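You operate a simulated robot arm through the tools that you are given. There is no shell and no other tool. Be economical: measure what you need, move in short steps, check, and stop when the job is done.

The job below is to be done with a simulated robot arm. You get a single attempt, and the scene is never put back.

JOB
Test the hoist brake with the bearing housing.
Fine: power switch on, creep speed; lift it a hand clear, see it hang still, set it back on the red stand, hook slack; power switch off. Where these are worked on the way, their far stop is far enough and under half their travel is too little: power switch.

Only the result counts: the job must be done as asked and must still hold three seconds after the hand-in. Knocking over, shifting, dropping, spilling or breaking anything else fails it.

ROBOT AND FRAMES
A 7-joint arm with a two-finger parallel gripper, fixed in place. Base frame: the origin is at the foot of the arm, x ahead of it, y to its left, z up. Readings come in mm, degrees, newtons and seconds.
With the tool pointing down near the work surface it reaches from about 340 to 460 mm from the base axis. Its first joint turns from -66.0 to 66.0 degrees. Payload 1.57 kg.
The tool frame sits at the grasp point between the pads (the TCP): z along the fingers, y along the line on which they close. The tips reach 30 mm beyond it. Largest opening 110 mm; finger width 24, thickness 12; the body of the gripper, 48 by 112 mm, starts 78 mm behind the TCP.
Orientation is that of the tool frame in the base frame, as a unit quaternion [w, x, y, z]. With the fingers straight down and closing along the base's y, the tool's x points along the base's -x, its y along +y and its z along -z.

CONTROLS
- The arm moves only by the tool step_arm. Its argument "rows" is a list that holds one entry, the list of rows, each a list of 7 numbers: the finger opening in mm, from 0 to 110, then the shift along the tool's x, y, z in mm, then the turn, a rotation vector about the tool's x, y, z in degrees. In form: [[[grip, tx, ty, tz, ax, ay, az], ...]]. A call has 1 to 10 rows; each row shifts and turns the commanded pose from where the row before left it, along the tool's axes as they then stand. A row lasts 0.2 s, in which the tool goes at most 50 mm and 8.6 degrees; a call with a longer step from one row to the next is refused whole, and so is a gripper value outside its range. Where a pose cannot be reached the arm comes as near as it can. A force on the tool above 90 N (or 10 N above the force at the start of the call, whichever is more), or a blocked arm, ends the call early, and 0.2 s more pass. The fingers move at their own pace (about 108 mm/s each) and stop on an object; they squeeze with about 21 N. The grip force told is the motor's: it shows also when the fingers shut on nothing. Time passes only in rows, and 0.2 s behind the last, so rows that do not move let the fingers close. The reply holds the time, the measured pose of the TCP, the force on the tool along the base axes, the opening and the grip force, in the units named above and with some noise, with the torque about the TCP (base axes, N m) and any sound that the robot's microphone picked up, and new pictures: "pictures" is both (left out), scene, wrist or none.
- Cameras (640 x 400 px; columns grow to the right, rows downward): "scene" is fixed at [158.4, -397.9, 1414]; the picture's right is [0.76, -0.65, 0.00], its down [-0.33, -0.38, -0.86] and it looks along [0.56, 0.66, -0.50] (base axes); focal length 237 px, centre (320, 200). "wrist" rides on the gripper at [70, 16, -141] in the tool frame; the picture's right is [-0.23, 0.97, 0.00], its down [-0.86, -0.20, -0.48] and it looks along [-0.47, -0.11, 0.88] (tool axes); focal length 222 px, centre (320, 200). There is no depth. A picture from a camera that has moved, and an enlarged one, comes with that camera's place and axes in the base frame and with its lens. The place of the scene camera against the robot may be out by one fixed shift of up to 18 mm in any direction.
- close_up(camera, box): a new picture of the part [left, top, right, bottom] of that camera's present view, enlarged. No time passes.
- finish_job(): hands the job in; it is judged then, once.

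Work in short steps. Places have to be worked out from the pictures, the camera data and where the tool is seen: move nearer, look again, correct. Check each grasp and each placing, and mend what went wrong. You have 120 turns and 200 pictures in all, those below and enlarged ones among them. Open the gripper and draw the arm clear of the work before you hand the job in, unless the task says otherwise.

The tools are called after ">>>" by a JSON object that holds its "name" and its "arguments". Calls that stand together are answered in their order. step_arm: Moves the arm, as the interface text tells. Its arguments: {"type":"object","properties":{"rows":{"type":"array","items":{"type":"array","items":{"type":"array","items":{"type":"number"}}}},"pictures":{"type":"string","enum":["both","scene","wrist","none"]}},"required":["rows"]} The other tools are called the same way: close_up (camera, box) takes an enlarged picture of a part of a camera's view; finish_job () hands the job in.

At the start:

```text
t: 0.0
eef_pos: [327.3, -124.4, 1302.8]
tool_rot: [0.0, 0.0, 1.0, 0.0]
contact_force: [0.7, 0.0, -1.0]
torque: [-0.02, 0.02, 0.01]
grip_width: 110.0
grip_force: 0.0
```

scene: 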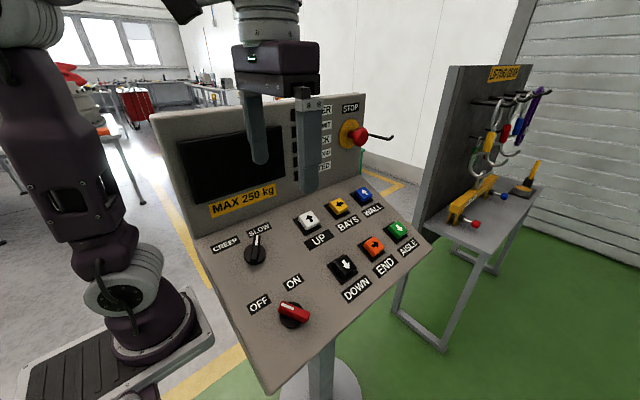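
wrist: 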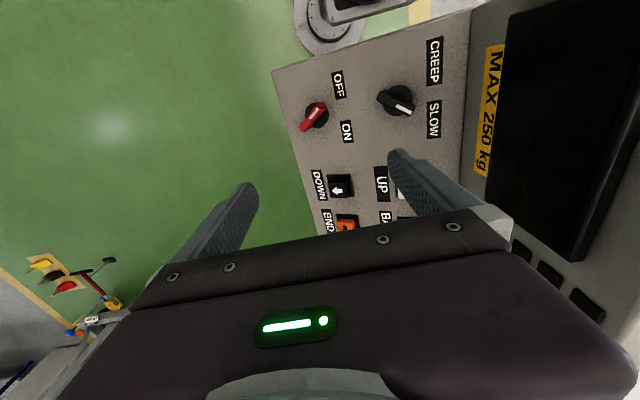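

The console has a power switch (red), a creep/slow selector, six push buttons and a stop button. I start with enlarged views to read its state and find the hoist and load.

>>> {"name": "close_up", "arguments": {"camera": "scene", "box": [200, 170, 440, 340]}}

>>> {"name": "close_up", "arguments": {"camera": "scene", "box": [140, 60, 400, 230]}}

>>> {"name": "close_up", "arguments": {"camera": "scene", "box": [40, 0, 260, 150]}}

>>> {"name": "close_up", "arguments": {"camera": "wrist", "box": [270, 20, 530, 240]}}

```text
2.35 times, centred on (320, 255) of scene
camera zoom: at [158.4, -397.9, 1414.0], right [0.76, -0.65, 0.0], down [-0.33, -0.38, -0.86], along [0.56, 0.66, -0.5], focal length 558 px, centre (320, 71)
```

zoom: 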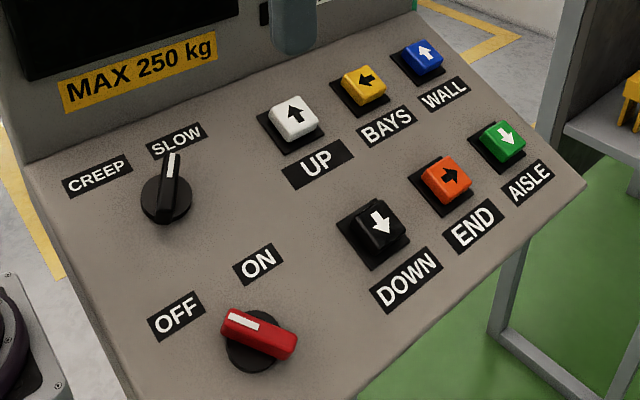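

```text
2.35 times, centred on (270, 145) of scene
camera zoom: at [158.4, -397.9, 1414.0], right [0.76, -0.65, 0.0], down [-0.33, -0.38, -0.86], along [0.56, 0.66, -0.5], focal length 558 px, centre (438, 329)
```

zoom: 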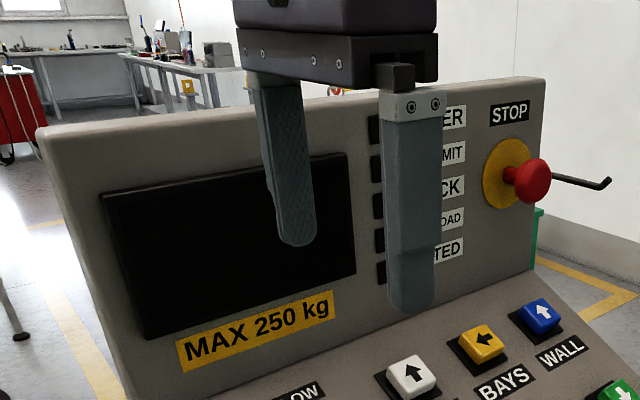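

```text
2.67 times, centred on (150, 75) of scene
camera zoom: at [158.4, -397.9, 1414.0], right [0.76, -0.65, 0.0], down [-0.33, -0.38, -0.86], along [0.56, 0.66, -0.5], focal length 632 px, centre (773, 533)
```

zoom: 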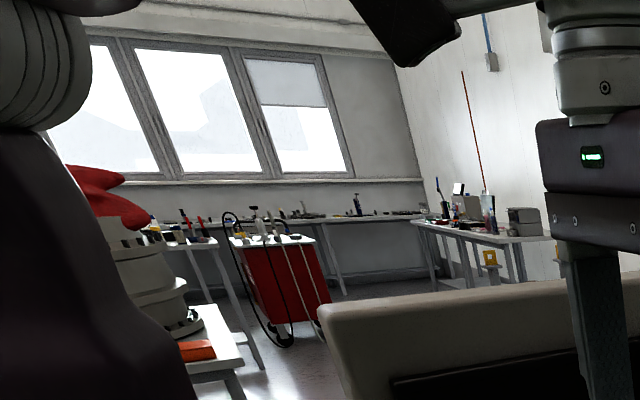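

```text
1.82 times, centred on (400, 130) of wrist
camera zoom: at [256.7, -109.1, 1442.8], right [0.23, 0.97, 0.0], down [0.86, -0.2, 0.48], along [0.47, -0.11, -0.88], focal length 404 px, centre (174, 327)
```

zoom: 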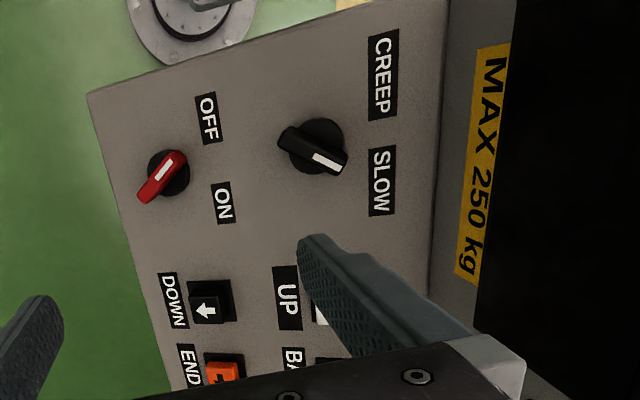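

Working from both views, the red power knob is near [318,-130,967] and the selector near [317,10,1037]. The UP button is about [477,17,1051] and DOWN about [479,-120,989], and the panel slopes up toward +y at about 27°. The load isn't visible yet, so I'll raise and tilt the tool to look toward +y.

>>> {"name": "step_arm", "arguments": {"rows": [[[110, 0, 0, -40, 0, 0, 0], [110, 0, 0, -40, -8.5, 0, 0], [110, 0, 0, 0, -8.5, 0, 0], [110, 0, 0, 0, -8.5, 0, 0], [110, 0, 0, 0, -8.5, 0, 0], [110, 0, 0, 0, -8.5, 0, 0], [110, 0, 0, 0, -8.5, 0, 0]]]}}

```text
t: 1.6
eef_pos: [318.6, -59.7, 1299.0]
tool_rot: [-0.001, -0.001, 0.975, 0.221]
contact_force: [-0.1, 0.2, 0.3]
torque: [0.02, -0.02, 0.0]
grip_width: 109.9
grip_force: 0.1
out of reach, approached as far as the arm can: row 2, 3, 4, 5, 6, 7
camera wrist: at [249.2, -106.3, 1431.2], right [0.23, 0.88, 0.42], down [0.86, -0.39, 0.34], along [0.46, 0.28, -0.84], focal length 222 px, centre (320, 200)
```

scene: 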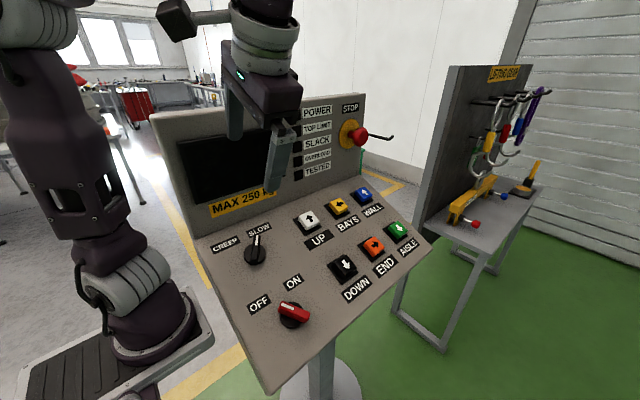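
wrist: 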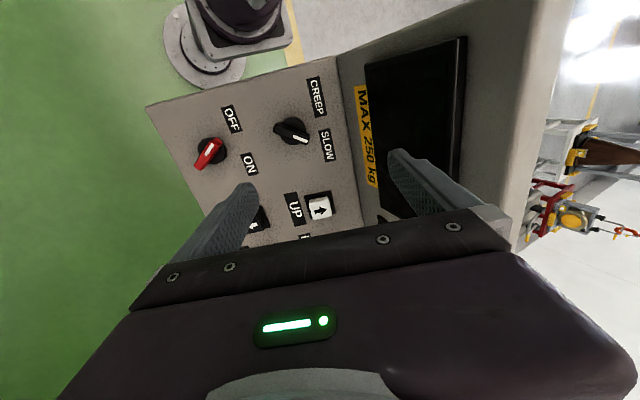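

Behind the console I can see a red stand with a yellow item and a red hook. I zoom in on those and on the indicator lamps.

>>> {"name": "close_up", "arguments": {"camera": "wrist", "box": [480, 90, 640, 250]}}

>>> {"name": "close_up", "arguments": {"camera": "scene", "box": [270, 85, 390, 190]}}

>>> {"name": "close_up", "arguments": {"camera": "scene", "box": [430, 50, 560, 240]}}

```text
2.50 times, centred on (560, 170) of wrist
camera zoom: at [249.2, -106.3, 1431.2], right [0.23, 0.88, 0.42], down [0.86, -0.39, 0.34], along [0.46, 0.28, -0.84], focal length 555 px, centre (-280, 275)
```

zoom: 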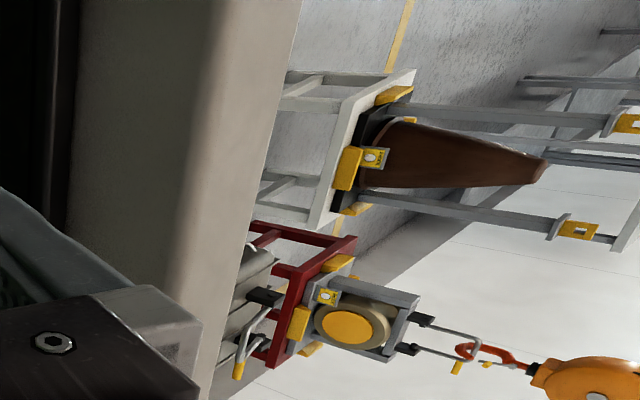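

```text
3.81 times, centred on (330, 138) of scene
camera zoom: at [158.4, -397.9, 1414.0], right [0.76, -0.65, 0.0], down [-0.33, -0.38, -0.86], along [0.56, 0.66, -0.5], focal length 903 px, centre (282, 438)
```

zoom: 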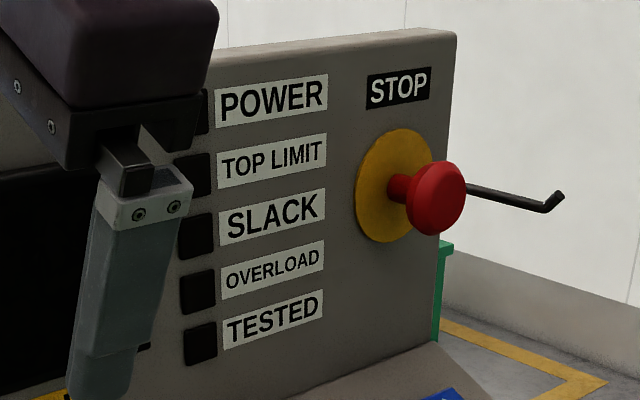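

```text
2.11 times, centred on (495, 145) of scene
camera zoom: at [158.4, -397.9, 1414.0], right [0.76, -0.65, 0.0], down [-0.33, -0.38, -0.86], along [0.56, 0.66, -0.5], focal length 499 px, centre (-48, 316)
```

zoom: 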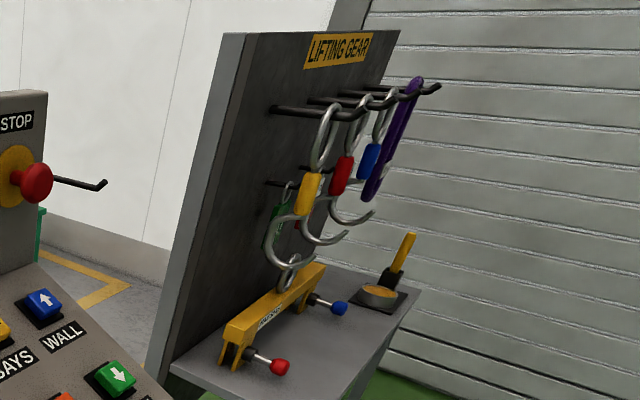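

The housing already hangs from the orange hook on the red stand, so this is a console job. The tool tilt of about 25° already matches the panel, so I move to a standoff above the red power knob.

>>> {"name": "step_arm", "arguments": {"rows": [[[60, 0, -34, 25, 0, 0, 0], [60, 0, -34, 25, 0, 0, 0], [60, 0, -34, 25, 0, 0, 0], [60, 0, -34, 25, 0, 0, 0], [60, 0, -34, 25, 0, 0, 0], [60, 0, -34, 25, 0, 0, 0]]]}}

```text
t: 3.0
eef_pos: [318.0, -180.0, 1072.2]
tool_rot: [-0.002, -0.001, 0.975, 0.221]
contact_force: [-0.3, 0.2, -0.1]
torque: [0.03, -0.04, 0.01]
grip_width: 59.9
grip_force: 0.0
camera wrist: at [248.4, -226.2, 1206.5], right [0.23, 0.88, 0.42], down [0.86, -0.38, 0.34], along [0.46, 0.28, -0.84], focal length 222 px, centre (320, 200)
```

scene: 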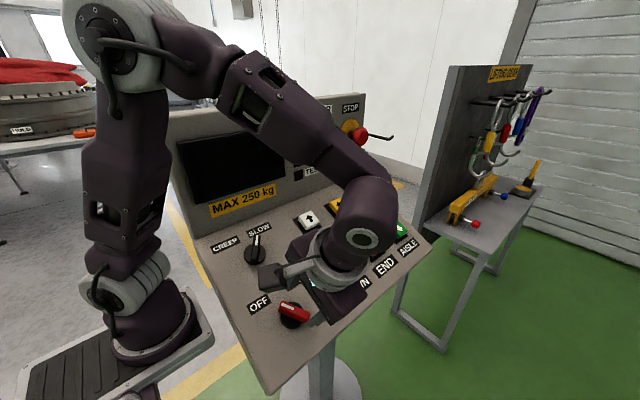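
wrist: 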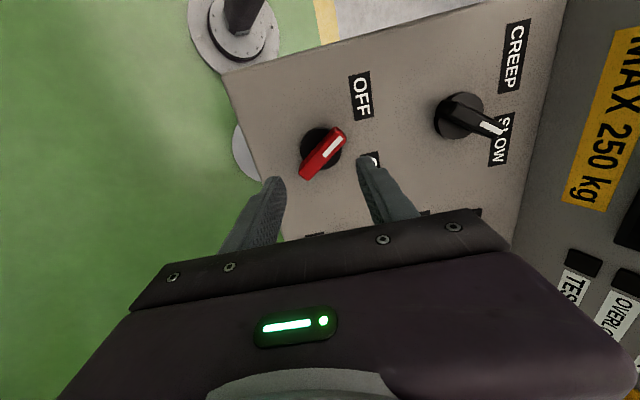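

The tool axis is nearly aligned with the power knob. I take a close-up to measure the handle angle.

>>> {"name": "close_up", "arguments": {"camera": "wrist", "box": [270, 50, 530, 210]}}

```text
2.46 times, centred on (400, 130) of wrist
camera zoom: at [248.4, -226.2, 1206.5], right [0.23, 0.88, 0.42], down [0.86, -0.38, 0.34], along [0.46, 0.28, -0.84], focal length 547 px, centre (123, 372)
```

zoom: 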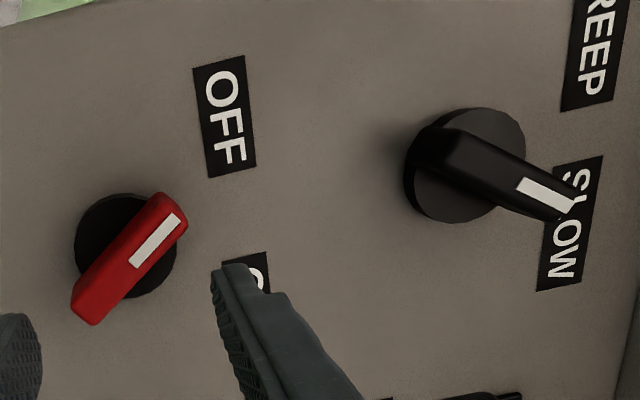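

The handle is about 40° from panel-up on the OFF side. I rotate the tool +40° about its axis, then descend partway.

>>> {"name": "step_arm", "arguments": {"rows": [[[60, 0, 0, 0, 0, 0, 8], [60, 0, 0, 0, 0, 0, 8], [60, 0, 0, 0, 0, 0, 8], [60, 0, 0, 0, 0, 0, 8], [60, 0, 0, 0, 0, 0, 8], [60, 0, 0, 20, 0, 0, 0], [60, 0, 0, 20, 0, 0, 0]]]}}

```text
t: 4.6
eef_pos: [317.8, -160.9, 1037.5]
tool_rot: [-0.077, 0.334, 0.916, 0.208]
contact_force: [0.1, -0.2, 0.3]
torque: [0.0, -0.02, -0.02]
grip_width: 60.0
grip_force: 0.1
camera wrist: at [275.1, -171.3, 1189.6], right [0.8, 0.54, 0.26], down [0.53, -0.84, 0.13], along [0.29, 0.03, -0.96], focal length 222 px, centre (320, 200)
```

scene: 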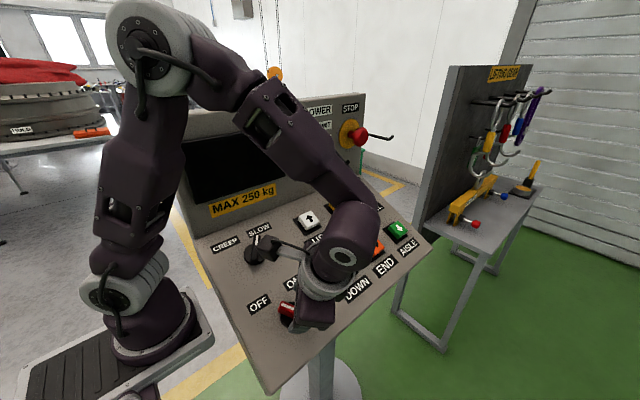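
wrist: 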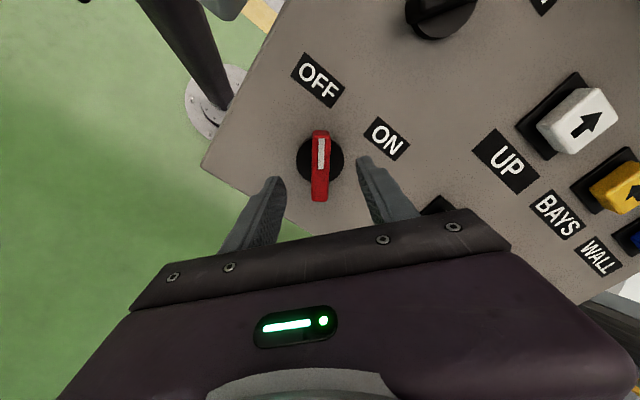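

The handle lies between the fingers. I check the angle and centring up close.

>>> {"name": "close_up", "arguments": {"camera": "wrist", "box": [240, 100, 420, 220]}}

```text
3.33 times, centred on (330, 160) of wrist
camera zoom: at [275.1, -171.3, 1189.6], right [0.8, 0.54, 0.26], down [0.53, -0.84, 0.13], along [0.29, 0.03, -0.96], focal length 740 px, centre (287, 333)
```

zoom: 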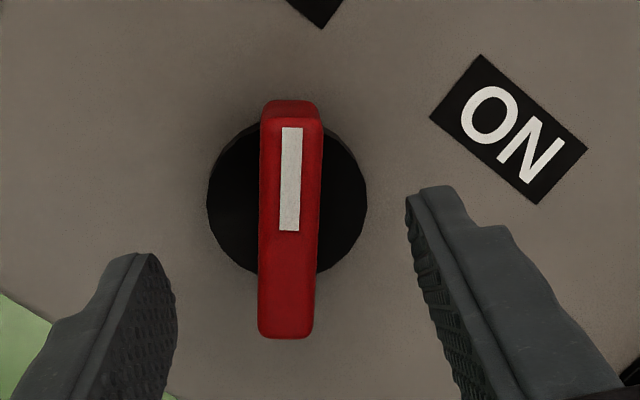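

I had used the wrong reference angle: the handle needs about 13° more rotation (az≈53). I turn it and descend 30 mm.

>>> {"name": "step_arm", "arguments": {"rows": [[[60, 0, 0, 0, 0, 0, 7], [60, 0, 0, 0, 0, 0, 6], [60, 0, 0, 10, 0, 0, 0], [60, 0, 0, 10, 0, 0, 0], [60, 0, 0, 10, 0, 0, 0]]], "pictures": "wrist"}}

>>> {"name": "close_up", "arguments": {"camera": "wrist", "box": [220, 90, 420, 240]}}

```text
t: 5.8
eef_pos: [318.8, -147.5, 1012.1]
tool_rot: [-0.099, 0.436, 0.872, 0.198]
contact_force: [-0.1, 0.6, 0.0]
torque: [0.03, 0.02, 0.03]
grip_width: 60.1
grip_force: 0.0
camera wrist: at [290.4, -149.5, 1167.1], right [0.91, 0.37, 0.17], down [0.36, -0.93, 0.09], along [0.19, -0.02, -0.98], focal length 222 px, centre (320, 200)
```

wrist: 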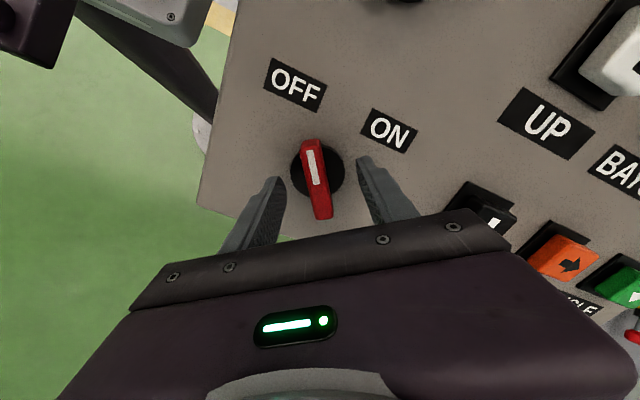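

```text
2.67 times, centred on (320, 165) of wrist
camera zoom: at [290.4, -149.5, 1167.1], right [0.91, 0.37, 0.17], down [0.36, -0.93, 0.09], along [0.19, -0.02, -0.98], focal length 592 px, centre (320, 293)
```

zoom: 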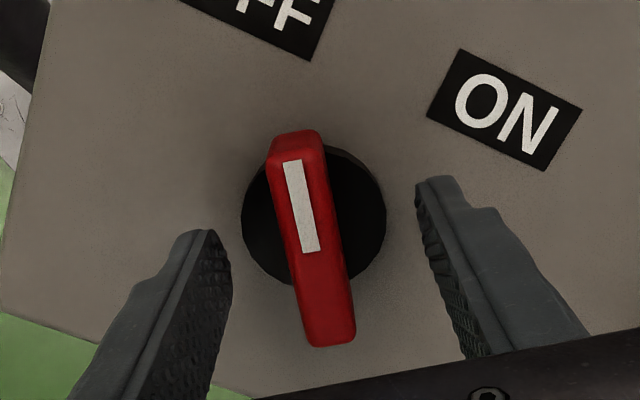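

Aligned. I descend another 18 mm in small rows, with the force limit as a guard.

>>> {"name": "step_arm", "arguments": {"rows": [[[60, 0, 0, 6, 0, 0, 0], [60, 0, 0, 6, 0, 0, 0], [60, 0, 0, 6, 0, 0, 0]]], "pictures": "wrist"}}

>>> {"name": "close_up", "arguments": {"camera": "wrist", "box": [220, 90, 420, 240]}}

```text
t: 6.6
eef_pos: [318.6, -140.9, 995.3]
tool_rot: [-0.099, 0.434, 0.873, 0.197]
contact_force: [0.6, 0.4, -0.4]
torque: [-0.03, 0.02, -0.02]
grip_width: 60.3
grip_force: 0.0
camera wrist: at [289.9, -143.0, 1150.6], right [0.91, 0.37, 0.17], down [0.36, -0.93, 0.09], along [0.19, -0.02, -0.98], focal length 222 px, centre (320, 200)
```

wrist: 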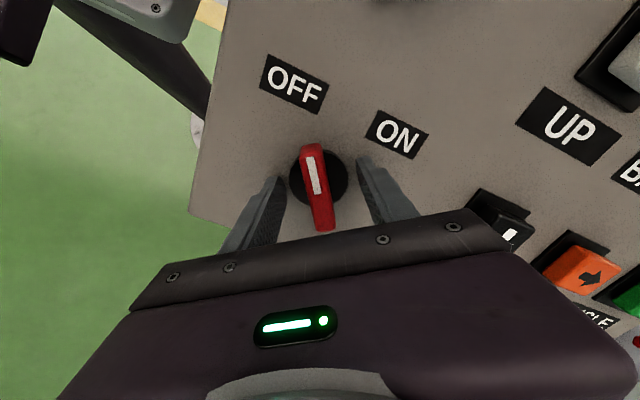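

```text
2.67 times, centred on (320, 165) of wrist
camera zoom: at [289.9, -143.0, 1150.6], right [0.91, 0.37, 0.17], down [0.36, -0.93, 0.09], along [0.19, -0.02, -0.98], focal length 592 px, centre (320, 293)
```

zoom: 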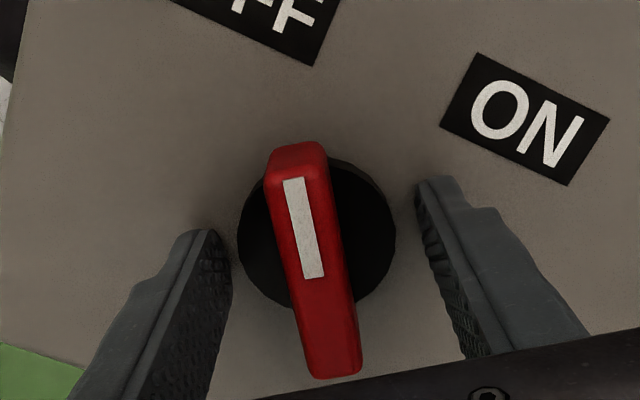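

The tips are level with the knob's base disc and straddle the handle, so I close on it.

>>> {"name": "step_arm", "arguments": {"rows": [[[20, 0, 0, 0, 0, 0, 0], [10, 0, 0, 0, 0, 0, 0], [5, 0, 0, 0, 0, 0, 0]]], "pictures": "wrist"}}

```text
t: 7.4
eef_pos: [316.8, -141.8, 996.7]
tool_rot: [-0.1, 0.436, 0.872, 0.197]
contact_force: [-8.0, -4.0, -9.9]
torque: [-0.88, 0.89, -0.38]
grip_width: 16.8
grip_force: 31.8
camera wrist: at [289.5, -143.3, 1150.5], right [0.92, 0.37, 0.17], down [0.36, -0.93, 0.09], along [0.19, -0.02, -0.98], focal length 222 px, centre (320, 200)
```

wrist: 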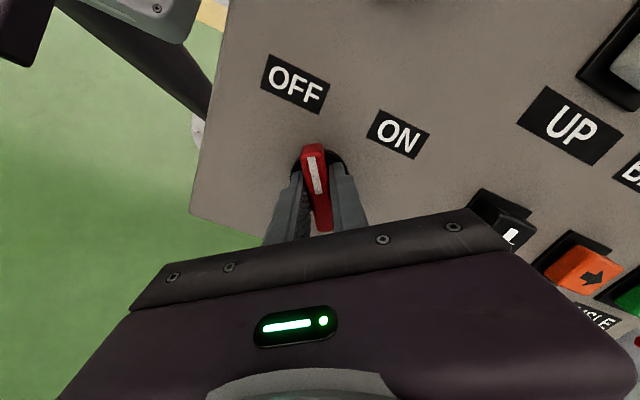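

The handle is gripped at 16.8 mm. I turn clockwise toward ON in steps.

>>> {"name": "step_arm", "arguments": {"rows": [[[5, 0, 0, 0, 0, 0, 8], [5, 0, 0, 0, 0, 0, 8], [5, 0, 0, 0, 0, 0, 8], [5, 0, 0, 0, 0, 0, 8], [5, 0, 0, 0, 0, 0, 8]]], "pictures": "wrist"}}

```text
t: 8.6
eef_pos: [317.5, -142.0, 994.9]
tool_rot: [-0.161, 0.709, 0.671, 0.149]
contact_force: [-23.1, -10.2, -28.9]
torque: [-0.24, -0.71, -0.23]
grip_width: 15.9
grip_force: 31.3
camera wrist: at [338.4, -140.7, 1151.8], right [0.96, -0.25, -0.12], down [-0.24, -0.97, 0.07], along [-0.14, -0.04, -0.99], focal length 222 px, centre (320, 200)
```

wrist: 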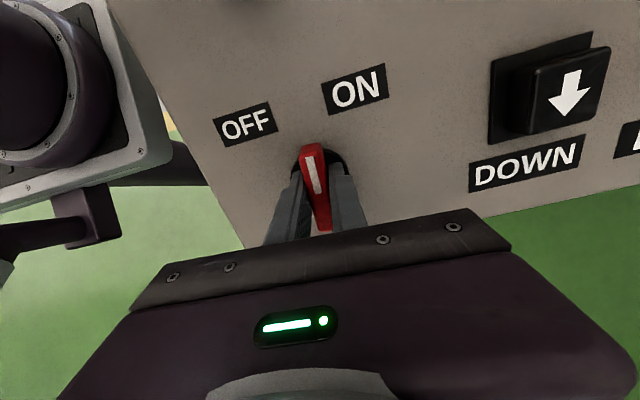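

The knob is following. The side forces suggest an offset of a couple of mm, so I shift slightly to relieve them and keep turning.

>>> {"name": "step_arm", "arguments": {"rows": [[[5, -2, -2, 0, 0, 0, 8], [5, 0, 0, 0, 0, 0, 8], [5, 0, 0, 0, 0, 0, 8], [5, 0, 0, 0, 0, 0, 8]]]}}

```text
t: 9.6
eef_pos: [317.8, -142.0, 995.2]
tool_rot: [-0.196, 0.866, 0.449, 0.102]
contact_force: [1.6, 6.7, 22.4]
torque: [0.26, -1.13, -0.34]
grip_width: 16.6
grip_force: 31.6
camera wrist: at [371.0, -159.8, 1142.8], right [0.67, -0.67, -0.32], down [-0.65, -0.73, 0.18], along [-0.36, 0.09, -0.93], focal length 222 px, centre (320, 200)
```

scene: 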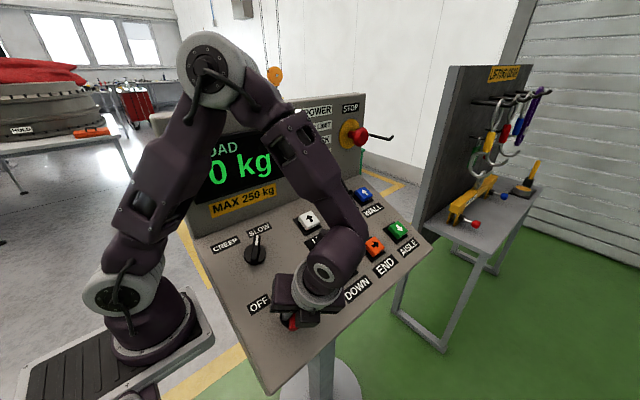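
wrist: 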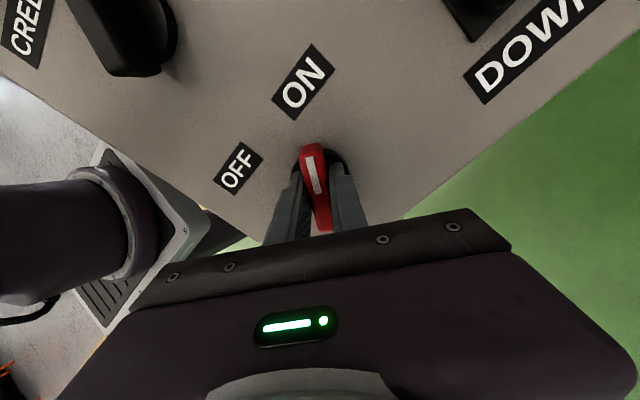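

The display is on and shows LOAD 0 kg, so the power is on. I nudge to the stop, release and back off.

>>> {"name": "step_arm", "arguments": {"rows": [[[5, 0, 0, 0, 0, 0, 5], [5, 0, 0, 0, 0, 0, 0], [60, 0, 0, 0, 0, 0, 0], [60, 0, 0, 0, 0, 0, 0], [60, 0, 0, -30, 0, 0, 0], [60, 0, 0, -40, 0, 0, 0]]]}}

>>> {"name": "close_up", "arguments": {"camera": "scene", "box": [150, 80, 400, 340]}}

```text
t: 11.0
eef_pos: [316.9, -173.2, 1057.7]
tool_rot: [-0.2, 0.884, 0.412, 0.093]
contact_force: [-0.7, -0.5, 1.0]
torque: [-0.01, 0.03, 0.02]
grip_width: 60.1
grip_force: 0.0
camera wrist: at [374.4, -195.2, 1202.5], right [0.6, -0.72, -0.35], down [-0.7, -0.68, 0.21], along [-0.38, 0.12, -0.92], focal length 222 px, centre (320, 200)
```

scene: 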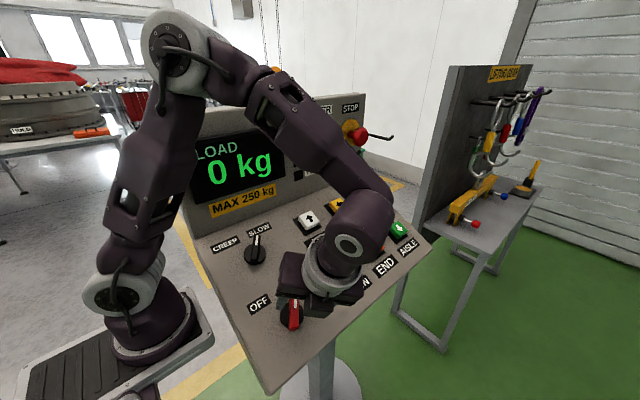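
wrist: 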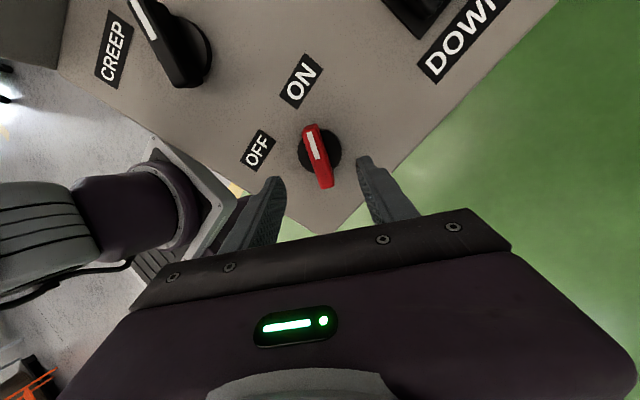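

```text
1.54 times, centred on (275, 210) of scene
camera zoom: at [158.4, -397.9, 1414.0], right [0.76, -0.65, 0.0], down [-0.33, -0.38, -0.86], along [0.56, 0.66, -0.5], focal length 365 px, centre (389, 185)
```

zoom: 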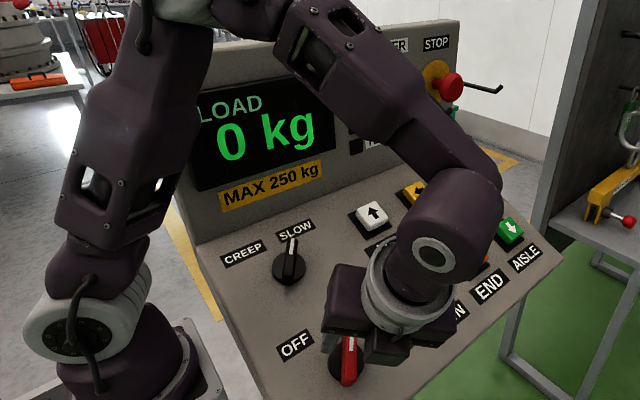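

Power is on. Next is the speed selector, 156 mm up-slope. I translate there at the same standoff with az≈125.

>>> {"name": "step_arm", "arguments": {"rows": [[[60, 29.8, -25.3, 0, 0, 0, 0], [60, 29.8, -25.3, 0, 0, 0, 0], [60, 29.8, -25.3, 0, 0, 0, 0], [60, 29.8, -25.3, 0, 0, 0, 0], [60, 0, 0, 0, 0, 0, -5]]]}}

>>> {"name": "close_up", "arguments": {"camera": "wrist", "box": [220, 90, 420, 240]}}

```text
t: 12.2
eef_pos: [315.2, -29.2, 1127.1]
tool_rot: [-0.196, 0.865, 0.45, 0.102]
contact_force: [-0.2, -0.3, -1.3]
torque: [0.04, 0.0, 0.02]
grip_width: 59.8
grip_force: 0.1
camera wrist: at [368.6, -47.9, 1274.3], right [0.67, -0.67, -0.32], down [-0.65, -0.74, 0.18], along [-0.36, 0.09, -0.93], focal length 222 px, centre (320, 200)
```

scene: 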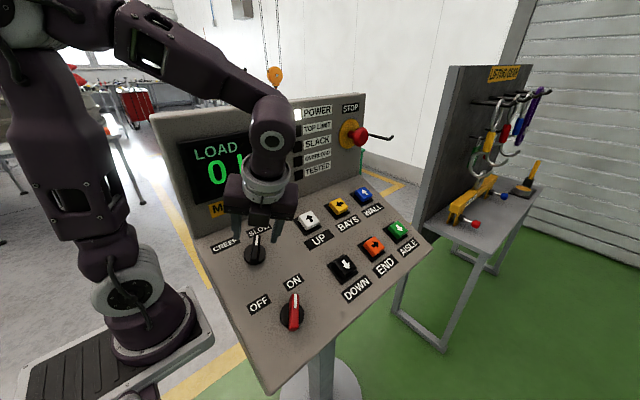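
wrist: 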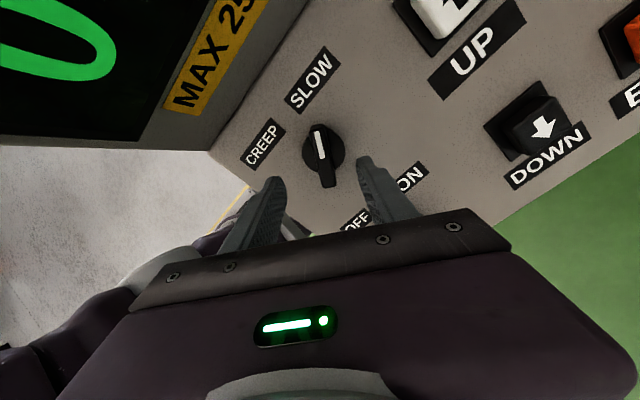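

```text
2.67 times, centred on (320, 165) of wrist
camera zoom: at [368.6, -47.9, 1274.3], right [0.67, -0.67, -0.32], down [-0.65, -0.74, 0.18], along [-0.36, 0.09, -0.93], focal length 592 px, centre (320, 293)
```

zoom: 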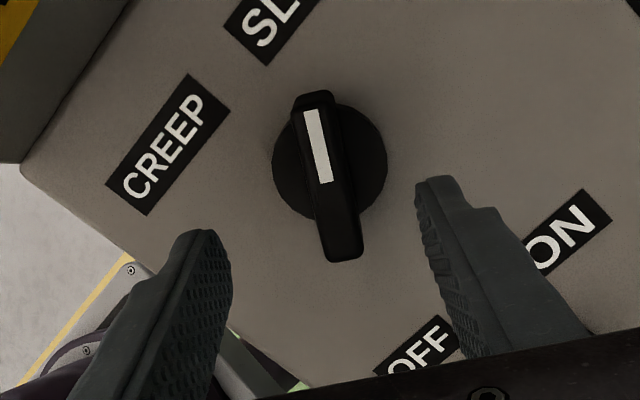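

The selector handle sits about 5 mm off in both tool x and y, and 3° off in angle. I correct that and descend 50 mm.

>>> {"name": "step_arm", "arguments": {"rows": [[[60, 5, 4.7, 0, 0, 0, 3], [60, 0, 0, 17, 0, 0, 0], [60, 0, 0, 17, 0, 0, 0], [60, 0, 0, 16, 0, 0, 0]]], "pictures": "none"}}

>>> {"name": "close_up", "arguments": {"camera": "wrist", "box": [220, 90, 420, 240]}}

>>> {"name": "close_up", "arguments": {"camera": "scene", "box": [270, 85, 390, 190]}}

```text
t: 13.2
eef_pos: [322.4, -9.2, 1080.0]
tool_rot: [-0.198, 0.876, 0.428, 0.096]
contact_force: [-0.5, -0.4, 0.2]
torque: [-0.01, 0.03, -0.02]
grip_width: 60.0
grip_force: 0.0
```

```text
2.67 times, centred on (320, 165) of wrist
camera zoom: at [378.9, -29.7, 1227.1], right [0.63, -0.7, -0.34], down [-0.68, -0.7, 0.2], along [-0.37, 0.11, -0.92], focal length 592 px, centre (320, 293)
```

zoom: 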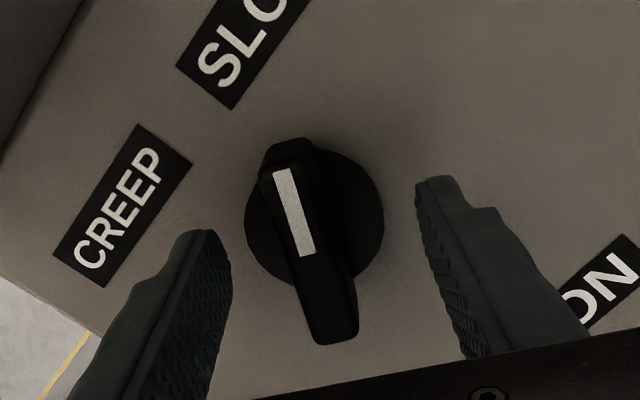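

```text
3.81 times, centred on (330, 138) of scene
camera zoom: at [158.4, -397.9, 1414.0], right [0.76, -0.65, 0.0], down [-0.33, -0.38, -0.86], along [0.56, 0.66, -0.5], focal length 903 px, centre (282, 438)
```

zoom: 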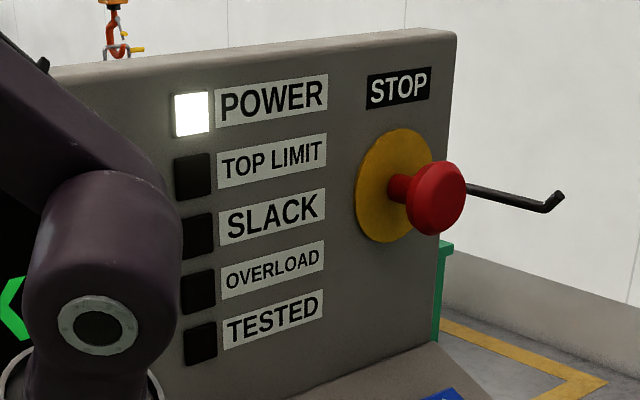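

The view matches the red knob just before its final descent. I descend 17 mm and close.

>>> {"name": "step_arm", "arguments": {"rows": [[[60, 0, 0, 6, 0, 0, 0], [60, 0, 0, 6, 0, 0, 0], [60, -1, -1, 5, 0, 0, 0], [20, 0, 0, 0, 0, 0, 0], [10, 0, 0, 0, 0, 0, 0], [5, 0, 0, 0, 0, 0, 0]]], "pictures": "wrist"}}

```text
t: 14.6
eef_pos: [319.7, -1.6, 1065.3]
tool_rot: [-0.2, 0.876, 0.429, 0.096]
contact_force: [-15.3, 10.1, 7.0]
torque: [-0.17, -0.84, 0.37]
grip_width: 17.4
grip_force: 32.1
camera wrist: at [375.3, -22.2, 1211.7], right [0.63, -0.7, -0.34], down [-0.68, -0.71, 0.2], along [-0.38, 0.11, -0.92], focal length 222 px, centre (320, 200)
```

wrist: 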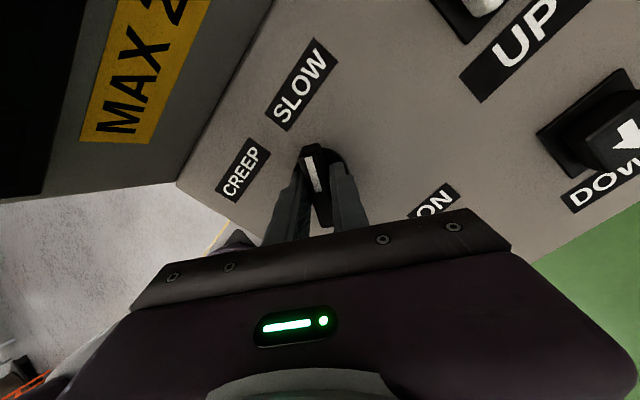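

Gripped at 17.4 mm. I turn counter-clockwise toward CREEP with a small relieving shift.

>>> {"name": "step_arm", "arguments": {"rows": [[[5, 0, -2, 0, 0, 0, -8], [5, 0, 0, 0, 0, 0, -8], [5, 0, 0, 0, 0, 0, -8], [5, 0, 0, 0, 0, 0, -8], [5, 0, 0, 0, 0, 0, -8]]], "pictures": "wrist"}}

```text
t: 15.8
eef_pos: [318.4, -1.0, 1066.6]
tool_rot: [-0.156, 0.675, 0.703, 0.158]
contact_force: [-21.6, 3.6, 23.2]
torque: [-0.03, -0.18, -0.17]
grip_width: 16.0
grip_force: 31.5
camera wrist: at [332.1, 1.2, 1222.9], right [0.98, -0.17, -0.09], down [-0.17, -0.98, 0.06], along [-0.09, -0.04, -0.99], focal length 222 px, centre (320, 200)
```

wrist: 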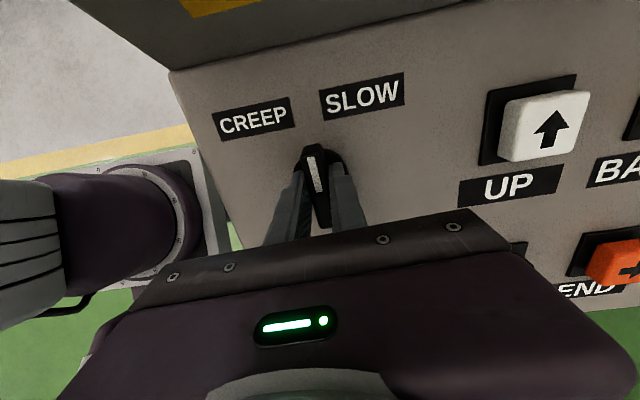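

It follows. I continue to the CREEP stop.

>>> {"name": "step_arm", "arguments": {"rows": [[[5, 1, -2, 0, 0, 0, -8], [5, 0, 0, 0, 0, 0, -8], [5, 0, 0, 0, 0, 0, -8], [5, 0, 0, 0, 0, 0, -8], [5, 0, 0, 0, 0, 0, -6], [5, 0, 0, 0, 0, 0, 0]]], "pictures": "wrist"}}

```text
t: 17.2
eef_pos: [315.5, -1.8, 1066.2]
tool_rot: [-0.094, 0.41, 0.885, 0.199]
contact_force: [-20.4, -18.2, 6.7]
torque: [-0.59, 1.43, -0.28]
grip_width: 18.2
grip_force: 32.6
camera wrist: at [284.4, -4.1, 1220.2], right [0.89, 0.41, 0.19], down [0.4, -0.91, 0.09], along [0.21, -0.01, -0.98], focal length 222 px, centre (320, 200)
```

wrist: 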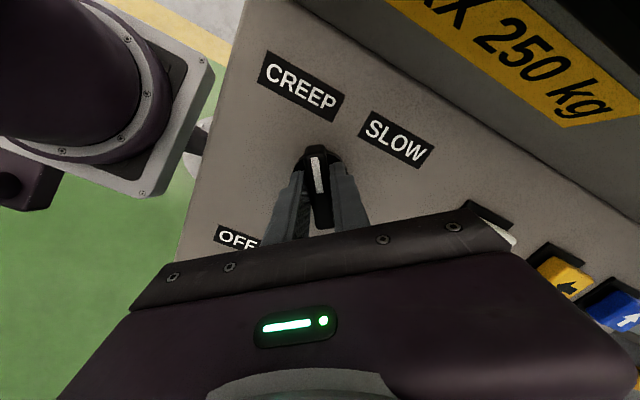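

The opening grew to 18.2 mm, so the handle is at its stop. I release, back off and check.

>>> {"name": "step_arm", "arguments": {"rows": [[[60, 0, 0, 0, 0, 0, 0], [60, 0, 0, 0, 0, 0, 0], [60, 0, 0, -35, 0, 0, 0], [60, 0, 0, -40, 0, 0, 0]]], "pictures": "both"}}

>>> {"name": "close_up", "arguments": {"camera": "scene", "box": [150, 80, 400, 290]}}

```text
t: 18.2
eef_pos: [318.1, -32.0, 1132.2]
tool_rot: [-0.094, 0.413, 0.884, 0.2]
contact_force: [0.5, -0.4, 1.1]
torque: [0.02, -0.04, 0.05]
grip_width: 60.1
grip_force: 0.0
camera wrist: at [284.7, -35.3, 1287.3], right [0.89, 0.41, 0.19], down [0.4, -0.91, 0.09], along [0.22, -0.01, -0.98], focal length 222 px, centre (320, 200)
```

scene: 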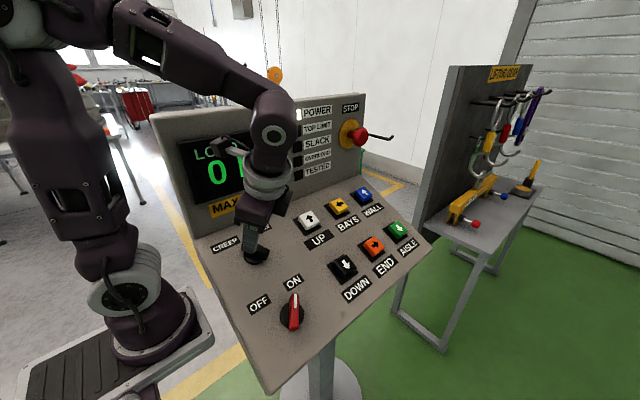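
wrist: 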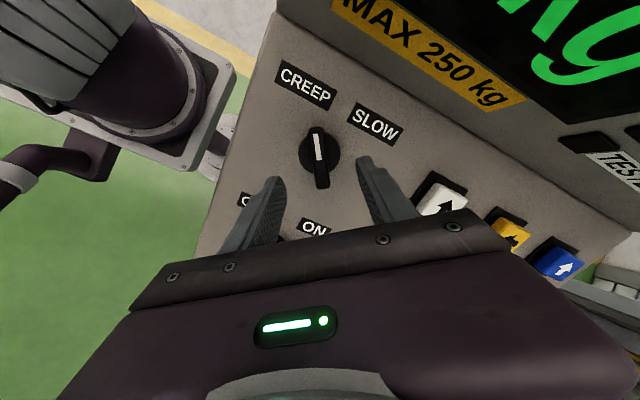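

```text
1.90 times, centred on (275, 185) of scene
camera zoom: at [158.4, -397.9, 1414.0], right [0.76, -0.65, 0.0], down [-0.33, -0.38, -0.86], along [0.56, 0.66, -0.5], focal length 452 px, centre (406, 229)
```

zoom: 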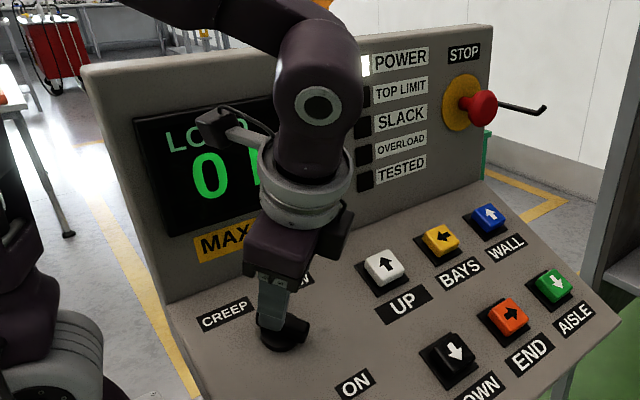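

CREEP is set. I close the gripper and move to a standoff above the UP button at about [482,20,1048].

>>> {"name": "step_arm", "arguments": {"rows": [[[20, -24.3, 33.1, 0, 0, 0, 0], [0, -24.3, 33.1, 0, 0, 0, 0], [0, -24.3, 33.1, 0, 0, 0, 0], [0, -24.3, 33.1, 0, 0, 0, 0], [0, 0, 0, 28, 0, 0, 0]]]}}

```text
t: 19.4
eef_pos: [480.9, -9.6, 1110.4]
tool_rot: [-0.094, 0.412, 0.884, 0.2]
contact_force: [0.7, -0.3, 0.4]
torque: [0.01, 0.01, -0.01]
grip_width: 0.2
grip_force: 20.8
camera wrist: at [448.1, -12.4, 1264.8], right [0.89, 0.41, 0.19], down [0.4, -0.91, 0.09], along [0.22, -0.01, -0.98], focal length 222 px, centre (320, 200)
```

scene: 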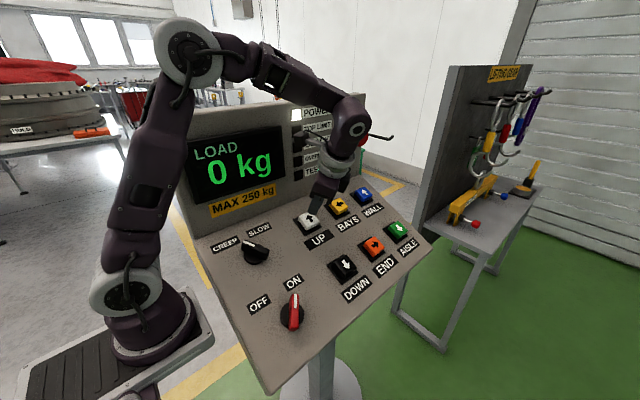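
wrist: 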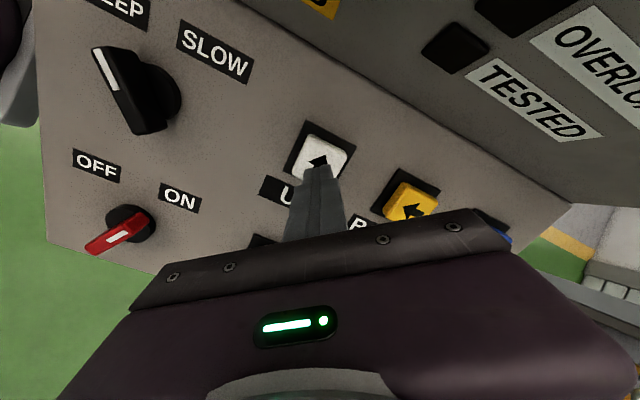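

The display reads 0 kg and stays readable from here. I check where the fingertip sits over the UP button.

>>> {"name": "close_up", "arguments": {"camera": "wrist", "box": [240, 90, 420, 230]}}

>>> {"name": "close_up", "arguments": {"camera": "scene", "box": [210, 20, 390, 260]}}

```text
2.86 times, centred on (330, 160) of wrist
camera zoom: at [448.1, -12.4, 1264.8], right [0.89, 0.41, 0.19], down [0.4, -0.91, 0.09], along [0.22, -0.01, -0.98], focal length 635 px, centre (291, 314)
```

zoom: 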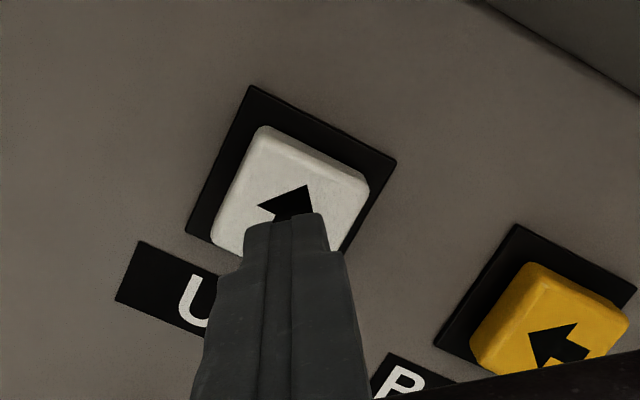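

```text
1.67 times, centred on (300, 140) of scene
camera zoom: at [158.4, -397.9, 1414.0], right [0.76, -0.65, 0.0], down [-0.33, -0.38, -0.86], along [0.56, 0.66, -0.5], focal length 395 px, centre (353, 300)
```

zoom: 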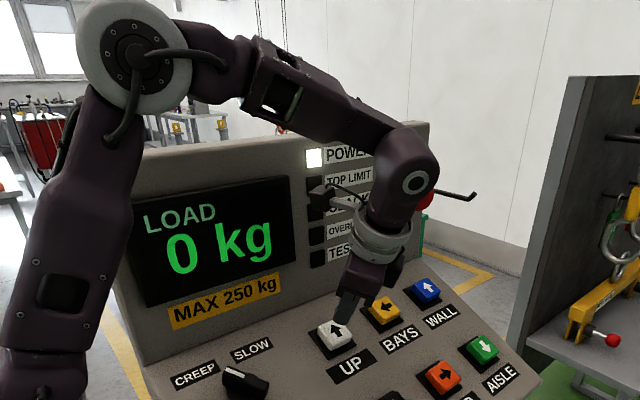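

The tip is well centred over UP. I descend 37 mm and then press in small steps, watching force and display.

>>> {"name": "step_arm", "arguments": {"rows": [[[0, 0, 0, 18, 0, 0, 0], [0, 0, 0, 17, 0, 0, 0], [0, 0, 0, 3, 0, 0, 0]]], "pictures": "scene"}}

```text
t: 20.2
eef_pos: [480.1, 6.3, 1078.7]
tool_rot: [-0.094, 0.412, 0.884, 0.2]
contact_force: [-1.8, -1.5, 4.6]
torque: [-0.03, 0.0, -0.04]
grip_width: 0.0
grip_force: 21.3
```

scene: 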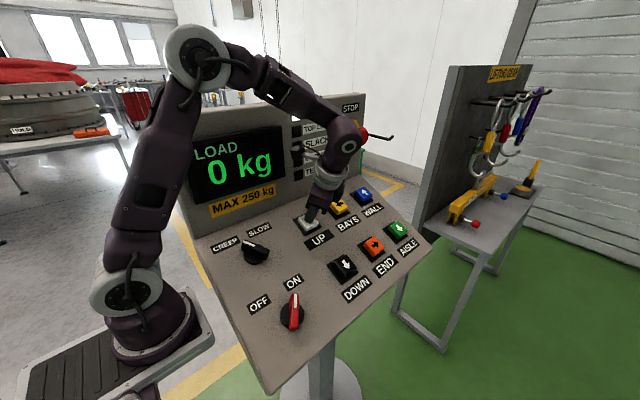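

Contact has begun at about 5 N. I press further in 2 mm rows.

>>> {"name": "step_arm", "arguments": {"rows": [[[0, 0, 0, 2, 0, 0, 0], [0, 0, 0, 2, 0, 0, 0]]], "pictures": "scene"}}

```text
t: 20.8
eef_pos: [479.9, 8.2, 1074.9]
tool_rot: [-0.093, 0.412, 0.884, 0.2]
contact_force: [-8.4, -11.8, 22.0]
torque: [-0.27, 0.14, -0.07]
grip_width: 0.0
grip_force: 21.3
```

scene: 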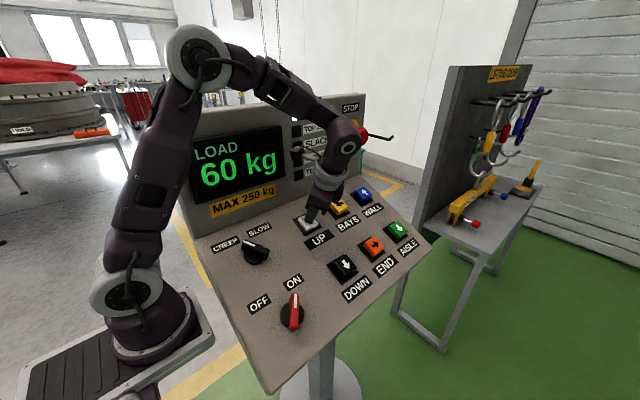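

The load reads 60 kg, so it's being lifted. I hold for about 0.8 s more, then release to assess speed and height.

>>> {"name": "step_arm", "arguments": {"rows": [[[0, 0, 0, 0, 0, 0, 0], [0, 0, 0, 0, 0, 0, 0], [0, 0, 0, 0, 0, 0, 0]]], "pictures": "scene"}}

```text
t: 21.6
eef_pos: [480.1, 7.6, 1075.3]
tool_rot: [-0.093, 0.412, 0.884, 0.2]
contact_force: [-8.0, -18.3, 26.1]
torque: [-0.38, 0.05, -0.05]
grip_width: 0.2
grip_force: 20.9
```

scene: 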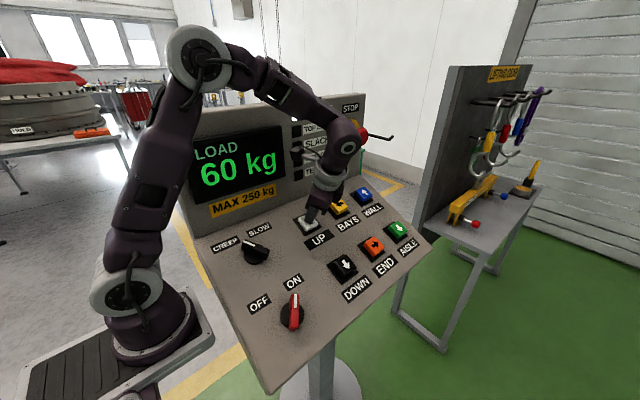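

I release UP and raise the arm to a viewpoint over the console to measure the lift.

>>> {"name": "step_arm", "arguments": {"rows": [[[0, 0, 0, -12, 0, 0, 0], [0, 15.8, -7.6, -44, 0, 0, 0], [0, 15.8, -7.6, -44, 0, 0, 0], [0, 15.8, -7.6, -44, 0, 0, 0], [0, 15.8, -7.6, -44, 0, 0, 0], [0, 15.8, -7.6, -44, 0, 0, 0], [0, 0, 0, 0, 0, 0, -8.5], [0, 0, 0, 0, 0, 0, -8.5], [0, 0, 0, 0, 0, 0, -8.5], [0, 0, 0, 0, 0, 0, -8.5]]]}}

```text
t: 23.8
eef_pos: [400.7, -59.6, 1299.4]
tool_rot: [-0.031, 0.133, 0.966, 0.218]
contact_force: [0.0, -0.2, 0.0]
torque: [0.01, 0.01, 0.05]
grip_width: 0.0
grip_force: 21.3
camera wrist: at [338.6, -89.3, 1441.3], right [0.48, 0.79, 0.38], down [0.77, -0.59, 0.25], along [0.42, 0.17, -0.89], focal length 222 px, centre (320, 200)
```

scene: 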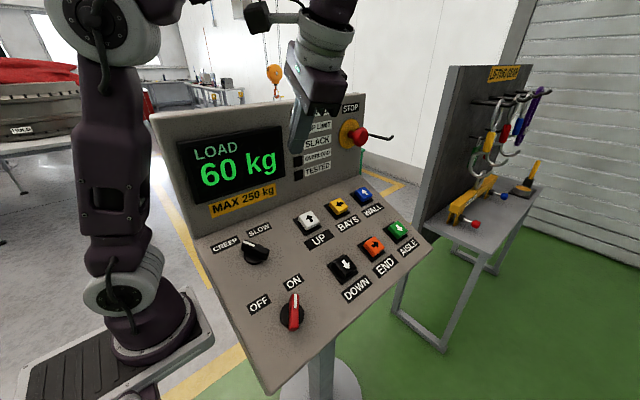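
wrist: 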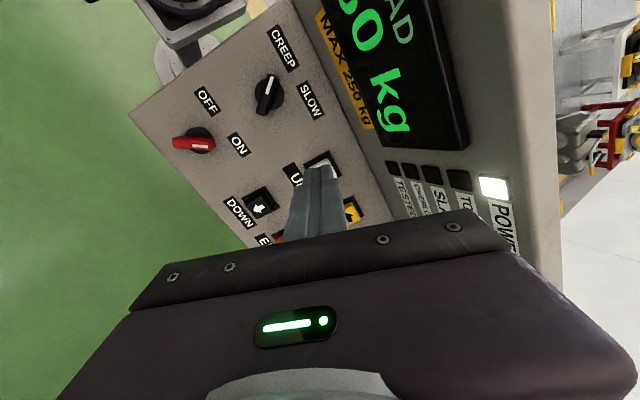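

The stand is at the right edge of the wrist view. I tilt further toward +y to see it better.

>>> {"name": "step_arm", "arguments": {"rows": [[[0, 0, 0, 0, 0, 0, -8], [0, 0, 0, 0, 0, 0, -8], [0, 0, 0, 0, -8, 0, 0], [0, 0, 0, 0, -8, 0, 0], [0, 0, 0, 0, -8, 0, 0]]]}}

>>> {"name": "close_up", "arguments": {"camera": "scene", "box": [240, 30, 330, 180]}}

```text
t: 25.0
eef_pos: [401.3, -59.4, 1300.0]
tool_rot: [-0.001, -0.001, 0.908, 0.42]
contact_force: [0.0, -0.3, -0.5]
torque: [0.01, -0.03, 0.02]
grip_width: 0.0
grip_force: 20.6
camera wrist: at [332.4, -157.0, 1402.7], right [0.23, 0.63, 0.74], down [0.86, -0.49, 0.16], along [0.46, 0.6, -0.65], focal length 222 px, centre (320, 200)
```

scene: 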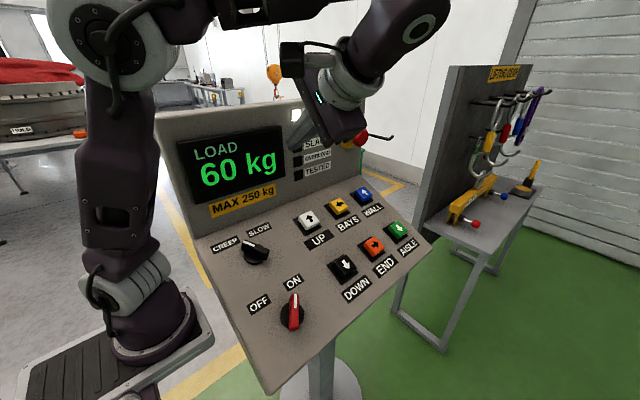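
wrist: 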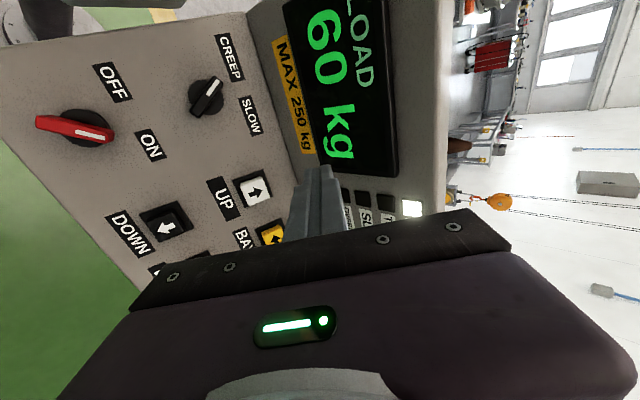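

```text
2.67 times, centred on (285, 105) of scene
camera zoom: at [158.4, -397.9, 1414.0], right [0.76, -0.65, 0.0], down [-0.33, -0.38, -0.86], along [0.56, 0.66, -0.5], focal length 632 px, centre (413, 453)
```

zoom: 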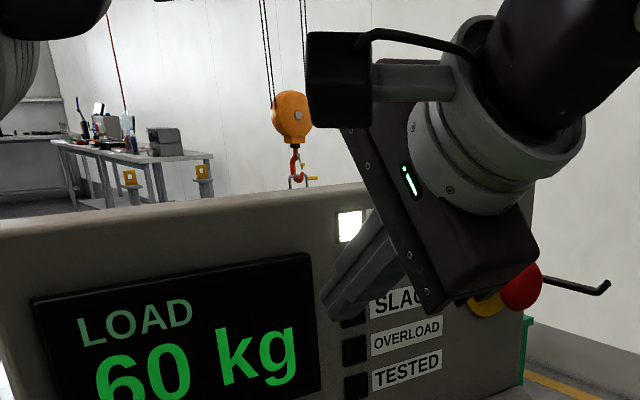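

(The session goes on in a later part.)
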